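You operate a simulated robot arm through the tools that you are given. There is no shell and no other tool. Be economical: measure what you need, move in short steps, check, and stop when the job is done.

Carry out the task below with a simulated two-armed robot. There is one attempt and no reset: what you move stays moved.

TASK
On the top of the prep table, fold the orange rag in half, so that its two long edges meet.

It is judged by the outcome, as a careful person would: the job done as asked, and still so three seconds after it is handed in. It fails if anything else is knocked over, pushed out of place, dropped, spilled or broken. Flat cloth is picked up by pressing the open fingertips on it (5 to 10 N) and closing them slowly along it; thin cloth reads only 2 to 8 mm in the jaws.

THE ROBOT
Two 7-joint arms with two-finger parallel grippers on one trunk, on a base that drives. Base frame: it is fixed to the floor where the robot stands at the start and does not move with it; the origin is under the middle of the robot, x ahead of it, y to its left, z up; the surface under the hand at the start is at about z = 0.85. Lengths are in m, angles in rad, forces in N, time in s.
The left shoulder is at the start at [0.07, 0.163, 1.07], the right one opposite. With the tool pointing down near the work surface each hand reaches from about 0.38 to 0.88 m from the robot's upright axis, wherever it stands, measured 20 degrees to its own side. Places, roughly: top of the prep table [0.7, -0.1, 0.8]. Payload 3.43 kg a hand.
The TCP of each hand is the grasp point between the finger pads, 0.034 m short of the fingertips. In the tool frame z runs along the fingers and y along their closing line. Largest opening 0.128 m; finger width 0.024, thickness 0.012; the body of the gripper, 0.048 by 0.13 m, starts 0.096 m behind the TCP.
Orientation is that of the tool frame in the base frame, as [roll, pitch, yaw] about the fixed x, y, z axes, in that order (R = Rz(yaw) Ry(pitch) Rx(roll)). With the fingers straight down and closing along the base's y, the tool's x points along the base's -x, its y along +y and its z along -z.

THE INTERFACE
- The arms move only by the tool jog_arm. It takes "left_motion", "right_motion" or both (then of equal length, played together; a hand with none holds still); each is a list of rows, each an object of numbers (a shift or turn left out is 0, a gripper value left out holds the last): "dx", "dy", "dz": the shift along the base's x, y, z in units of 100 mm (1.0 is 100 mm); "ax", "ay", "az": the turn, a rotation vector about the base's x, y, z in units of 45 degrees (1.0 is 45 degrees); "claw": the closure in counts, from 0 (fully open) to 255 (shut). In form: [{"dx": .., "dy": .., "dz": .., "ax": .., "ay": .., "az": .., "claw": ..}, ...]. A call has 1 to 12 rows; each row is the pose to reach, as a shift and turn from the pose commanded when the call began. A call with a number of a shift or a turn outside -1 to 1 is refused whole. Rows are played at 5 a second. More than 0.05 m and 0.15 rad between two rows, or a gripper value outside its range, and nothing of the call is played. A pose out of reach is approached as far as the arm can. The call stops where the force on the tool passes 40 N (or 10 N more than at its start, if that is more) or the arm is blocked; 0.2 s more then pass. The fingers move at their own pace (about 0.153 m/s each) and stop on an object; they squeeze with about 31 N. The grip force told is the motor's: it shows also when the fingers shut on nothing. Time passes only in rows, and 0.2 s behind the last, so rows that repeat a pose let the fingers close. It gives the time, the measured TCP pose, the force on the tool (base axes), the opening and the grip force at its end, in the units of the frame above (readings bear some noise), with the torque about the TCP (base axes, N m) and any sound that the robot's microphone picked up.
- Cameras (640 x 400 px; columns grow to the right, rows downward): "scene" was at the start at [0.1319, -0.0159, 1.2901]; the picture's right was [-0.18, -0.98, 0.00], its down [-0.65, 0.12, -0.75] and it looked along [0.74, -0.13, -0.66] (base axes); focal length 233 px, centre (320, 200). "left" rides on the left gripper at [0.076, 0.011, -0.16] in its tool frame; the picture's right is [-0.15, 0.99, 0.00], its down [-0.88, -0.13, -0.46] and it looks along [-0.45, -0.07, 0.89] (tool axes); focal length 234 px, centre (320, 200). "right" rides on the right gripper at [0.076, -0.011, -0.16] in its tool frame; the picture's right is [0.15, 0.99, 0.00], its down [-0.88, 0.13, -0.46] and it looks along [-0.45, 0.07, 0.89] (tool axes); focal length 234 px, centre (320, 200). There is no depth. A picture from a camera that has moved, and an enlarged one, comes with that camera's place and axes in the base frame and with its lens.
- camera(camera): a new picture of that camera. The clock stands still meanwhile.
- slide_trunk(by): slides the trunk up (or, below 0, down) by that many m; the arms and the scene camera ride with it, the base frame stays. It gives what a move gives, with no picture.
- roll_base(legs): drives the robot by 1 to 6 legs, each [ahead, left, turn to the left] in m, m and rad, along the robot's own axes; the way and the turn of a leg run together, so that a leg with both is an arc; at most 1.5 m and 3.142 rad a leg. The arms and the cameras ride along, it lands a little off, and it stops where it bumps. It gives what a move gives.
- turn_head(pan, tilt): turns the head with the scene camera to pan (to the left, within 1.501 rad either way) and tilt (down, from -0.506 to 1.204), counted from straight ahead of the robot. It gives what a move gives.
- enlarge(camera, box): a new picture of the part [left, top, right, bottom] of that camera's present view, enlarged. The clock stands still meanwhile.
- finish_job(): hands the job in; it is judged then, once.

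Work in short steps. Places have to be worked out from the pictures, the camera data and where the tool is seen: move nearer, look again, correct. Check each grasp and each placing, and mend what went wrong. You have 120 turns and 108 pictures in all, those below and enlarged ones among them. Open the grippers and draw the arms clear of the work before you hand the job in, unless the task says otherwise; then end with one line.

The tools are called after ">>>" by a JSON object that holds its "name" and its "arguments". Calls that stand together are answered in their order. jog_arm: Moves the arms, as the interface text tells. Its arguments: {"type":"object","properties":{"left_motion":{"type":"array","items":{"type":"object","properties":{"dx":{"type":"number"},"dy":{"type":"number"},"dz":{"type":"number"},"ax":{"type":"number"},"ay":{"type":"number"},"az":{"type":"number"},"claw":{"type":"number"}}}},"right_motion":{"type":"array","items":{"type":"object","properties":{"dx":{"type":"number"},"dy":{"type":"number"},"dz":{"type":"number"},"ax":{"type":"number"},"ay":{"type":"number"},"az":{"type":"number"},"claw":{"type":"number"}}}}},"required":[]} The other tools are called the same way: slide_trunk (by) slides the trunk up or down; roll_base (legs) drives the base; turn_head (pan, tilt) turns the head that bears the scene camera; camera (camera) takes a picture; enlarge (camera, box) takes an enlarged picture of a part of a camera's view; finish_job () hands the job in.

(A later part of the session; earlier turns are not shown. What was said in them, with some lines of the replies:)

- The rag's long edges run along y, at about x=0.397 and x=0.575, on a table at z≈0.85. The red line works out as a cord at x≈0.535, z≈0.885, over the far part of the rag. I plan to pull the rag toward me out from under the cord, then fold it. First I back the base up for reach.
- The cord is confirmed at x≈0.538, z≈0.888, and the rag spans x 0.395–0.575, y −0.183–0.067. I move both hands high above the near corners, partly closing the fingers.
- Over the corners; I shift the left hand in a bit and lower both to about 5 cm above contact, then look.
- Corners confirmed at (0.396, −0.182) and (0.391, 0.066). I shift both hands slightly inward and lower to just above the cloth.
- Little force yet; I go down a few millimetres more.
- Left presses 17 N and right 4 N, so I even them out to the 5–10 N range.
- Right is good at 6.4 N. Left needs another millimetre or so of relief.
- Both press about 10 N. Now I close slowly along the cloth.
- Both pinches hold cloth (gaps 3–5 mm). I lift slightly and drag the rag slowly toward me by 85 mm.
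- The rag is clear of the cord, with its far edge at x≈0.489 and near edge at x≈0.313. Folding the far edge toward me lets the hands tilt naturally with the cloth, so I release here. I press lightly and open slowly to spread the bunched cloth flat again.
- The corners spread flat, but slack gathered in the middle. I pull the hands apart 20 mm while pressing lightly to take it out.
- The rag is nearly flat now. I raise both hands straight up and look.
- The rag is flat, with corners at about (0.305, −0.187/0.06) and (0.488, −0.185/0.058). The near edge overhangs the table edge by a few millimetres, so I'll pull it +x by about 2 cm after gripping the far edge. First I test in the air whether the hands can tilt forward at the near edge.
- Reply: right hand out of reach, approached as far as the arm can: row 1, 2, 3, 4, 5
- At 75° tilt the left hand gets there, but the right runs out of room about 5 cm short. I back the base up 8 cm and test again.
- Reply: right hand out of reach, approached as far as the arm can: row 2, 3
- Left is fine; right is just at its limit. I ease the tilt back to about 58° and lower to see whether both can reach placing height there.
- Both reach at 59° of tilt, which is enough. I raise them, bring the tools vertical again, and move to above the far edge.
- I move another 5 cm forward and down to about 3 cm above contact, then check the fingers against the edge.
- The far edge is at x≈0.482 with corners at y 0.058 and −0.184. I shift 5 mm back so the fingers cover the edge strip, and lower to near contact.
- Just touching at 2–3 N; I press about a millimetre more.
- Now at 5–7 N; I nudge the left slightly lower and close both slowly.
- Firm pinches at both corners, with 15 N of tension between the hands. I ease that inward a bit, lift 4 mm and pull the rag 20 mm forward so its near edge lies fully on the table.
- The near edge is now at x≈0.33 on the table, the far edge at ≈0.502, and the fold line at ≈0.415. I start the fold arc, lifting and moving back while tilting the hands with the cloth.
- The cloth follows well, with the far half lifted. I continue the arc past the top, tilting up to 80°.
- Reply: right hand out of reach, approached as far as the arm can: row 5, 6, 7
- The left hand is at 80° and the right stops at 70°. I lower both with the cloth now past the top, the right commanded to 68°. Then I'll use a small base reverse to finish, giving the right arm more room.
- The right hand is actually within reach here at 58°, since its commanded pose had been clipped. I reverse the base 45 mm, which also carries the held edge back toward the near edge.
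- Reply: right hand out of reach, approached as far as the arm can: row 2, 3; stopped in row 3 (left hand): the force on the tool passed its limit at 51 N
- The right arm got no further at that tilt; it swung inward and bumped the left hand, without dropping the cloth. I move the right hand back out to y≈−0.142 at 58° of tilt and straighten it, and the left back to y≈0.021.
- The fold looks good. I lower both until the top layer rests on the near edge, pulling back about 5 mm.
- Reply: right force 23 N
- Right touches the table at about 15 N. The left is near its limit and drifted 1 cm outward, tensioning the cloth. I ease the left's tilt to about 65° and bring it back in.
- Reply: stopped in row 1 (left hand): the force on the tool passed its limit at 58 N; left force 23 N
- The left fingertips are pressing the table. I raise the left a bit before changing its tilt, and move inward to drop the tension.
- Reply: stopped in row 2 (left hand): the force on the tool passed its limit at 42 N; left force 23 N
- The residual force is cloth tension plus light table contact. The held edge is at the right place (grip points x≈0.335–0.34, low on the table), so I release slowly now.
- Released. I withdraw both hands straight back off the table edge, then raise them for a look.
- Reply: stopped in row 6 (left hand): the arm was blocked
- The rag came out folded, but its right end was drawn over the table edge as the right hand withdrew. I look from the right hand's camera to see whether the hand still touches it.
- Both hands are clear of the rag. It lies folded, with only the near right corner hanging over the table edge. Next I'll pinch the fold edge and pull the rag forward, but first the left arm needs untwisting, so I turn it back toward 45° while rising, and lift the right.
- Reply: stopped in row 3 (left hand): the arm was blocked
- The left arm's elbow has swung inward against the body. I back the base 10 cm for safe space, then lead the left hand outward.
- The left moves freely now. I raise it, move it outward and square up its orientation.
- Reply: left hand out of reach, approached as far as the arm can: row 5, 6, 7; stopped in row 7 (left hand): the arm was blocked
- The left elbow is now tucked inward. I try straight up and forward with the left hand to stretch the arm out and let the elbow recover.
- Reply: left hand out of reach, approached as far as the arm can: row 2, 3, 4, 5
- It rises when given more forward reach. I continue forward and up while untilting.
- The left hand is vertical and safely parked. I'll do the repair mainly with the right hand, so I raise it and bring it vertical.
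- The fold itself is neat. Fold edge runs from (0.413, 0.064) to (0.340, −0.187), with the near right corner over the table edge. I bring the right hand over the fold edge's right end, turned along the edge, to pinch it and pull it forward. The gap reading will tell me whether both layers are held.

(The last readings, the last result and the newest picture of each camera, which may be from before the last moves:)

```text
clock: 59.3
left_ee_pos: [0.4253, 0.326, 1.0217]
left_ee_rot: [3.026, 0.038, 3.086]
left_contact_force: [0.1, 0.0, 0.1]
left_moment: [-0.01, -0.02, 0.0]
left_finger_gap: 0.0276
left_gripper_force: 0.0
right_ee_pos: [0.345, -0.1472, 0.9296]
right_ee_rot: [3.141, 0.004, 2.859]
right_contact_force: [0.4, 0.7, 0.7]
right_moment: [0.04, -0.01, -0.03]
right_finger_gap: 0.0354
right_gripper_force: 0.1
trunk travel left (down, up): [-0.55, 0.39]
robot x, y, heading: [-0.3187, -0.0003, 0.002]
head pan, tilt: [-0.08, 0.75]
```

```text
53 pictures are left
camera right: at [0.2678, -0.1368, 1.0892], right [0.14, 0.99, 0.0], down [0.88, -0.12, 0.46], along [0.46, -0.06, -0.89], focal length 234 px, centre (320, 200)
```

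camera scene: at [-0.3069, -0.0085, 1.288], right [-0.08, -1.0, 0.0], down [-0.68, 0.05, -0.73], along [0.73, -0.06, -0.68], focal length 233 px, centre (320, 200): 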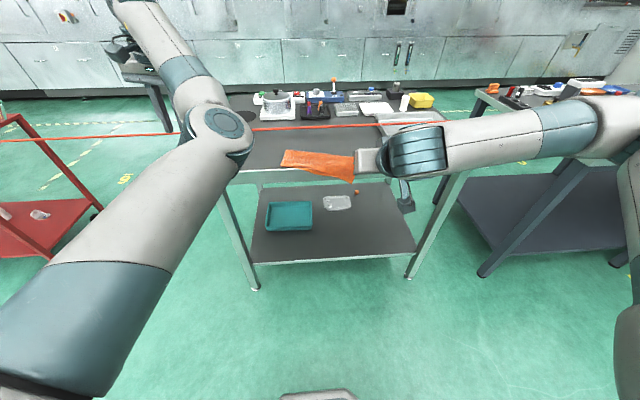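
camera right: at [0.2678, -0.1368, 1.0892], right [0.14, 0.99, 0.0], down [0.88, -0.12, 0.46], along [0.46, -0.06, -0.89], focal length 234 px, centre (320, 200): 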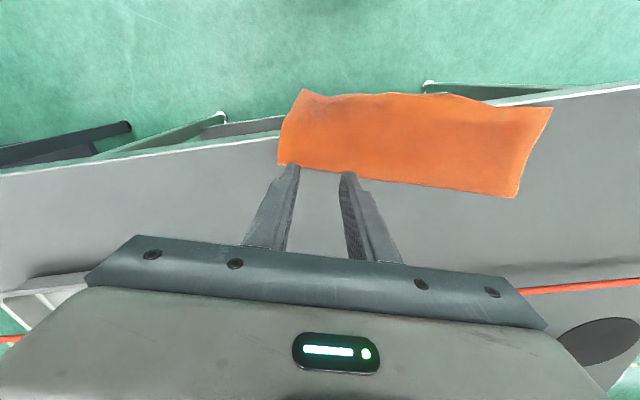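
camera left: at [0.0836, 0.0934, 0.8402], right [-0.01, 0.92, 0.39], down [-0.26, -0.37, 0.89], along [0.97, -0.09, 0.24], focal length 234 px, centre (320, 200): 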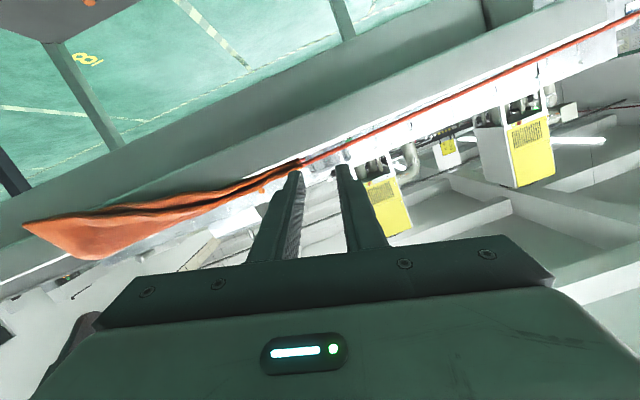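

The fingers are over the fold edge (edge at x≈0.356 at this y). I lower to contact.

>>> {"name": "jog_arm", "arguments": {"right_motion": [{"dx": 0.02, "dz": -0.2}, {"dx": 0.02, "dz": -0.33}, {"dx": 0.02, "dz": -0.37}, {"dx": 0.02, "dz": -0.38}]}}

>>> {"name": "jog_arm", "arguments": {"right_motion": [{"dz": -0.01}, {"dz": -0.015}, {"dz": -0.015}]}}

```text
clock: 60.3
left_ee_pos: [0.4246, 0.3264, 1.022]
left_ee_rot: [3.028, 0.036, 3.09]
left_contact_force: [0.0, -0.8, -0.3]
left_moment: [-0.01, 0.0, -0.03]
left_finger_gap: 0.0275
left_gripper_force: 0.1
right_ee_pos: [0.3459, -0.1469, 0.8914]
right_ee_rot: [3.141, 0.006, 2.858]
right_contact_force: [-1.3, -1.0, 3.9]
right_moment: [0.01, 0.01, -0.02]
right_finger_gap: 0.0351
right_gripper_force: 0.1
trunk travel left (down, up): [-0.55, 0.39]
robot x, y, heading: [-0.3168, -0.0035, 0.005]
head pan, tilt: [-0.08, 0.75]
```

```text
clock: 61.1
left_ee_pos: [0.4231, 0.3254, 1.0222]
left_ee_rot: [3.026, 0.038, 3.089]
left_contact_force: [0.4, 0.0, 0.1]
left_moment: [0.0, -0.03, -0.02]
left_finger_gap: 0.0276
left_gripper_force: 0.0
right_ee_pos: [0.345, -0.1462, 0.8896]
right_ee_rot: [3.141, 0.005, 2.858]
right_contact_force: [-0.6, -0.7, 8.4]
right_moment: [-0.04, 0.04, -0.02]
right_finger_gap: 0.0347
right_gripper_force: 0.0
trunk travel left (down, up): [-0.55, 0.39]
robot x, y, heading: [-0.3193, -0.0007, 0.004]
head pan, tilt: [-0.08, 0.75]
```

Pressing 8.4 N on both layers. I test a simple press-and-slide of 15 mm forward and look whether the layers move together.

>>> {"name": "jog_arm", "arguments": {"right_motion": [{"dx": 0.03, "dz": -0.003}, {"dx": 0.06, "dz": -0.003}, {"dx": 0.09, "dz": -0.003}, {"dx": 0.12, "dz": -0.003}, {"dx": 0.15, "dz": -0.003}, {"dx": 0.15, "dz": -0.003}]}}

>>> {"name": "camera", "arguments": {"camera": "right"}}

>>> {"name": "enlarge", "arguments": {"camera": "scene", "box": [220, 100, 440, 238]}}

```text
clock: 62.5
left_ee_pos: [0.4233, 0.3269, 1.0228]
left_ee_rot: [3.026, 0.038, 3.089]
left_contact_force: [-0.2, 0.4, 0.4]
left_moment: [-0.03, -0.05, 0.01]
left_finger_gap: 0.0277
left_gripper_force: 0.1
right_ee_pos: [0.3596, -0.1456, 0.89]
right_ee_rot: [3.141, 0.004, 2.859]
right_contact_force: [-1.9, 1.2, 7.1]
right_moment: [-0.01, 0.14, 0.02]
right_finger_gap: 0.035
right_gripper_force: 0.0
trunk travel left (down, up): [-0.55, 0.39]
robot x, y, heading: [-0.3204, -0.002, 0.005]
head pan, tilt: [-0.08, 0.75]
```

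```text
52 pictures are left
camera right: at [0.2837, -0.1363, 1.0499], right [0.14, 0.99, 0.0], down [0.88, -0.12, 0.46], along [0.46, -0.06, -0.89], focal length 234 px, centre (320, 200)
```

right: 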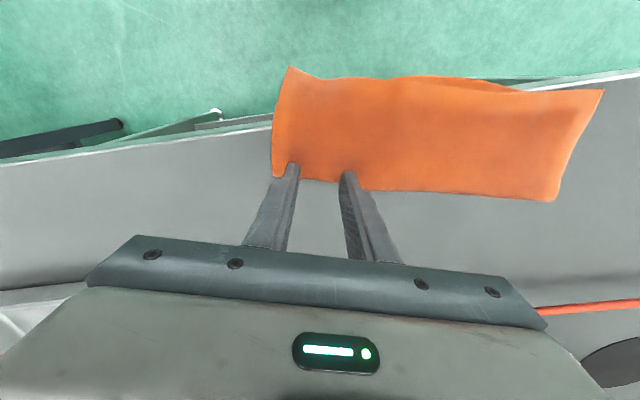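

```text
2.90 times, centred on (330, 169) of scene
camera zoom: at [-0.1858, -0.0075, 1.2882], right [-0.08, -1.0, 0.0], down [-0.68, 0.05, -0.73], along [0.73, -0.06, -0.68], focal length 676 px, centre (291, 290)
```

zoom: 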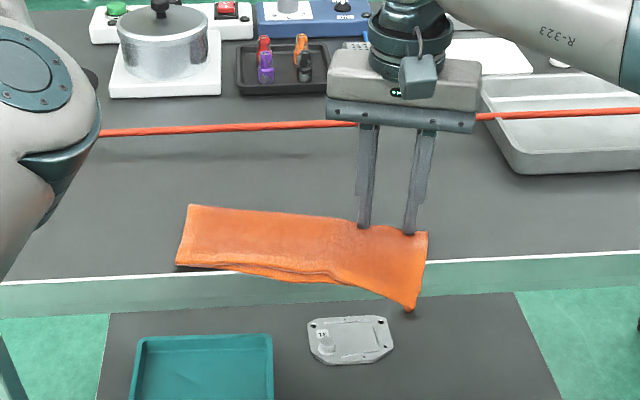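

The whole right end moved with the fingers. I continue the press-slide 45 mm more, turning the hand back as the rag rotates.

>>> {"name": "jog_arm", "arguments": {"right_motion": [{"dx": 0.04, "az": 0.03}, {"dx": 0.08, "az": 0.06}, {"dx": 0.12, "az": 0.09}, {"dx": 0.16, "az": 0.12}, {"dx": 0.2, "az": 0.15}, {"dx": 0.24, "az": 0.18}, {"dx": 0.28, "az": 0.21}, {"dx": 0.32, "az": 0.24}, {"dx": 0.36, "az": 0.26}, {"dx": 0.4, "az": 0.28}, {"dx": 0.45, "az": 0.3}, {"dx": 0.45, "az": 0.3}]}}

>>> {"name": "camera", "arguments": {"camera": "right"}}

>>> {"name": "enlarge", "arguments": {"camera": "scene", "box": [220, 100, 440, 238]}}

```text
clock: 65.1
left_ee_pos: [0.4245, 0.3274, 1.0219]
left_ee_rot: [3.026, 0.039, 3.091]
left_contact_force: [0.4, -0.2, -0.3]
left_moment: [-0.02, -0.02, 0.01]
left_finger_gap: 0.0277
left_gripper_force: 0.1
right_ee_pos: [0.4066, -0.1476, 0.8892]
right_ee_rot: [3.14, 0.004, 3.093]
right_contact_force: [-1.7, 1.2, 6.8]
right_moment: [-0.02, 0.15, -0.03]
right_finger_gap: 0.0343
right_gripper_force: 0.0
trunk travel left (down, up): [-0.55, 0.39]
robot x, y, heading: [-0.3192, -0.0012, 0.004]
head pan, tilt: [-0.08, 0.75]
```

```text
50 pictures are left
camera right: at [0.3292, -0.155, 1.0497], right [-0.1, 0.99, 0.0], down [0.88, 0.09, 0.46], along [0.46, 0.04, -0.89], focal length 234 px, centre (320, 200)
```

right: 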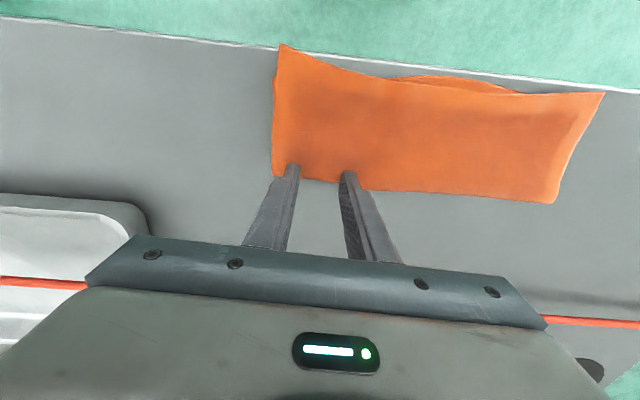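

```text
2.90 times, centred on (330, 169) of scene
camera zoom: at [-0.186, -0.0076, 1.2882], right [-0.08, -1.0, 0.0], down [-0.68, 0.05, -0.73], along [0.73, -0.06, -0.68], focal length 676 px, centre (291, 290)
```

zoom: 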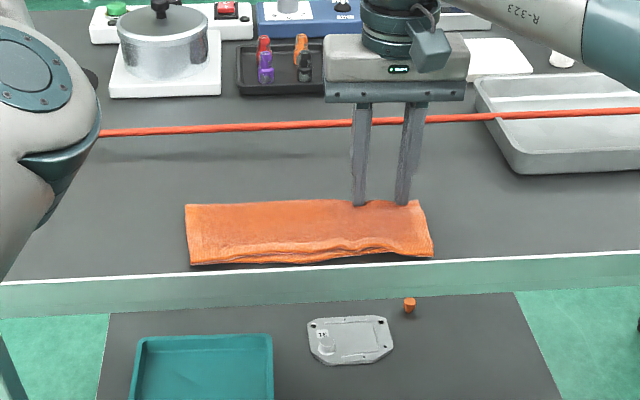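

The rag is now square and fully on the table. I lift the right hand and inspect the edges.

>>> {"name": "jog_arm", "arguments": {"right_motion": [{"dz": 0.15}, {"dz": 0.5}, {"dz": 0.9, "dx": -0.2}, {"dz": 1.0, "dx": -0.5}, {"dz": 1.0, "dx": -0.8}, {"dz": 1.0, "dx": -0.8}]}}

>>> {"name": "camera", "arguments": {"camera": "right"}}

>>> {"name": "enlarge", "arguments": {"camera": "scene", "box": [270, 155, 380, 224]}}

>>> {"name": "enlarge", "arguments": {"camera": "right", "box": [260, 40, 600, 252]}}

```text
clock: 66.5
left_ee_pos: [0.4252, 0.3266, 1.0201]
left_ee_rot: [3.026, 0.037, 3.09]
left_contact_force: [-0.8, -0.1, -0.1]
left_moment: [-0.01, 0.0, 0.03]
left_finger_gap: 0.0277
left_gripper_force: 0.0
right_ee_pos: [0.3265, -0.1448, 0.9884]
right_ee_rot: [3.141, 0.003, 3.093]
right_contact_force: [0.5, 0.4, 0.2]
right_moment: [-0.01, 0.02, 0.03]
right_finger_gap: 0.0352
right_gripper_force: 0.0
trunk travel left (down, up): [-0.55, 0.39]
robot x, y, heading: [-0.3184, -0.0021, 0.001]
head pan, tilt: [-0.08, 0.75]
```

```text
48 pictures are left
camera right: at [0.2497, -0.1543, 1.1481], right [-0.1, 0.99, 0.0], down [0.88, 0.09, 0.46], along [0.46, 0.04, -0.89], focal length 234 px, centre (320, 200)
```

right: 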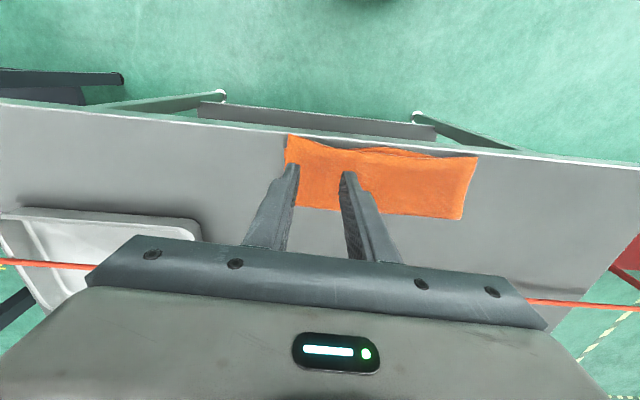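

```text
5.80 times, centred on (325, 190) of scene
camera zoom: at [-0.1843, -0.0075, 1.288], right [-0.08, -1.0, 0.0], down [-0.68, 0.05, -0.73], along [0.73, -0.06, -0.68], focal length 1353 px, centre (291, 261)
```

zoom: 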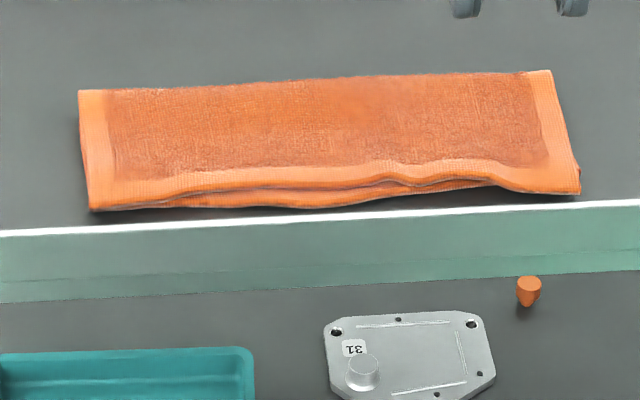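

```text
1.88 times, centred on (430, 146) of right
camera zoom: at [0.2497, -0.1543, 1.1481], right [-0.1, 0.99, 0.0], down [0.88, 0.09, 0.46], along [0.46, 0.04, -0.89], focal length 441 px, centre (113, 302)
```

zoom: 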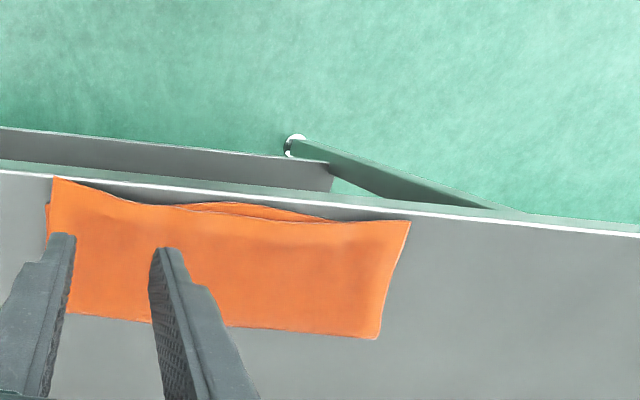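

The rag is folded in half: left corners coincide, the right corner overlaps slightly, and the edges agree within about 1 cm along the middle. It lies fully on the table. I raise the right hand and back the robot away, then take a last look.

>>> {"name": "jog_arm", "arguments": {"right_motion": [{"dz": 0.2}, {"dz": 0.4}, {"dz": 0.5}, {"dz": 0.5}]}}

>>> {"name": "roll_base", "arguments": {"legs": [[-0.2, 0, 0]]}}

>>> {"name": "camera", "arguments": {"camera": "scene"}}

>>> {"name": "enlarge", "arguments": {"camera": "scene", "box": [270, 135, 380, 204]}}

```text
clock: 67.5
left_ee_pos: [0.4254, 0.3263, 1.0217]
left_ee_rot: [3.026, 0.038, 3.087]
left_contact_force: [0.6, -0.3, -1.3]
left_moment: [0.01, -0.03, 0.02]
left_finger_gap: 0.0274
left_gripper_force: 0.0
right_ee_pos: [0.3258, -0.1474, 1.0399]
right_ee_rot: [-3.141, 0.004, 3.095]
right_contact_force: [0.4, 0.0, 0.0]
right_moment: [-0.02, 0.01, 0.01]
right_finger_gap: 0.0353
right_gripper_force: 0.0
trunk travel left (down, up): [-0.55, 0.39]
robot x, y, heading: [-0.3159, 0.0, 0.007]
head pan, tilt: [-0.08, 0.75]
```

```text
clock: 69.1
left_ee_pos: [0.2221, 0.3278, 1.0233]
left_ee_rot: [3.027, 0.038, 3.092]
left_contact_force: [-0.1, -0.2, -0.7]
left_moment: [0.02, 0.01, 0.02]
left_finger_gap: 0.0275
left_gripper_force: 0.0
right_ee_pos: [0.1238, -0.147, 1.0385]
right_ee_rot: [-3.141, 0.003, 3.098]
right_contact_force: [0.1, -0.3, -0.2]
right_moment: [0.01, -0.02, 0.0]
right_finger_gap: 0.0354
right_gripper_force: 0.0
trunk travel left (down, up): [-0.55, 0.39]
robot x, y, heading: [-0.515, 0.0013, 0.005]
head pan, tilt: [-0.08, 0.75]
```

```text
45 pictures are left
camera scene: at [-0.3871, -0.0087, 1.288], right [-0.07, -1.0, 0.0], down [-0.68, 0.05, -0.73], along [0.73, -0.05, -0.68], focal length 233 px, centre (320, 200)
```

scene: 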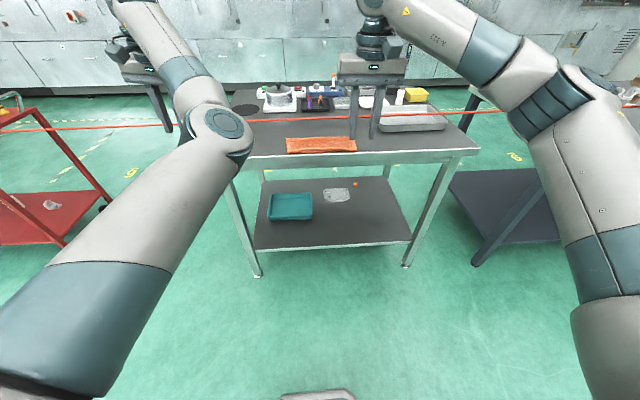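

```text
5.80 times, centred on (325, 170) of scene
camera zoom: at [-0.3871, -0.0087, 1.288], right [-0.07, -1.0, 0.0], down [-0.68, 0.05, -0.73], along [0.73, -0.05, -0.68], focal length 1353 px, centre (291, 377)
```

zoom: 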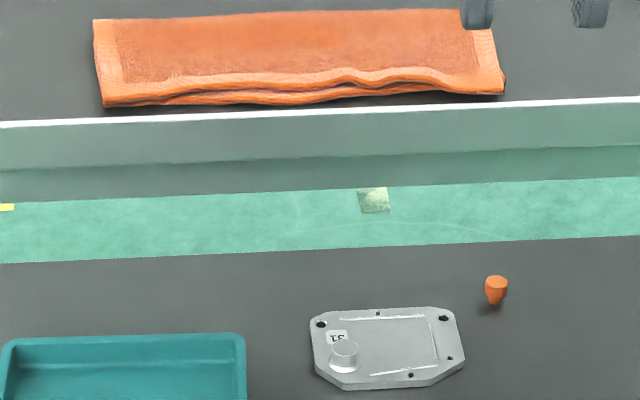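

The rag lies folded on the table, everything else is in its place, and both hands are open enough to be empty and clear of the work. I hand the job in.

>>> {"name": "finish_job", "arguments": {}}

```text
The job is handed in.
```

The orange rag is folded in half on the prep table, with its long edges meeting at the left corners, off by up to about 1 cm in the middle, and the right corner overlapping slightly.
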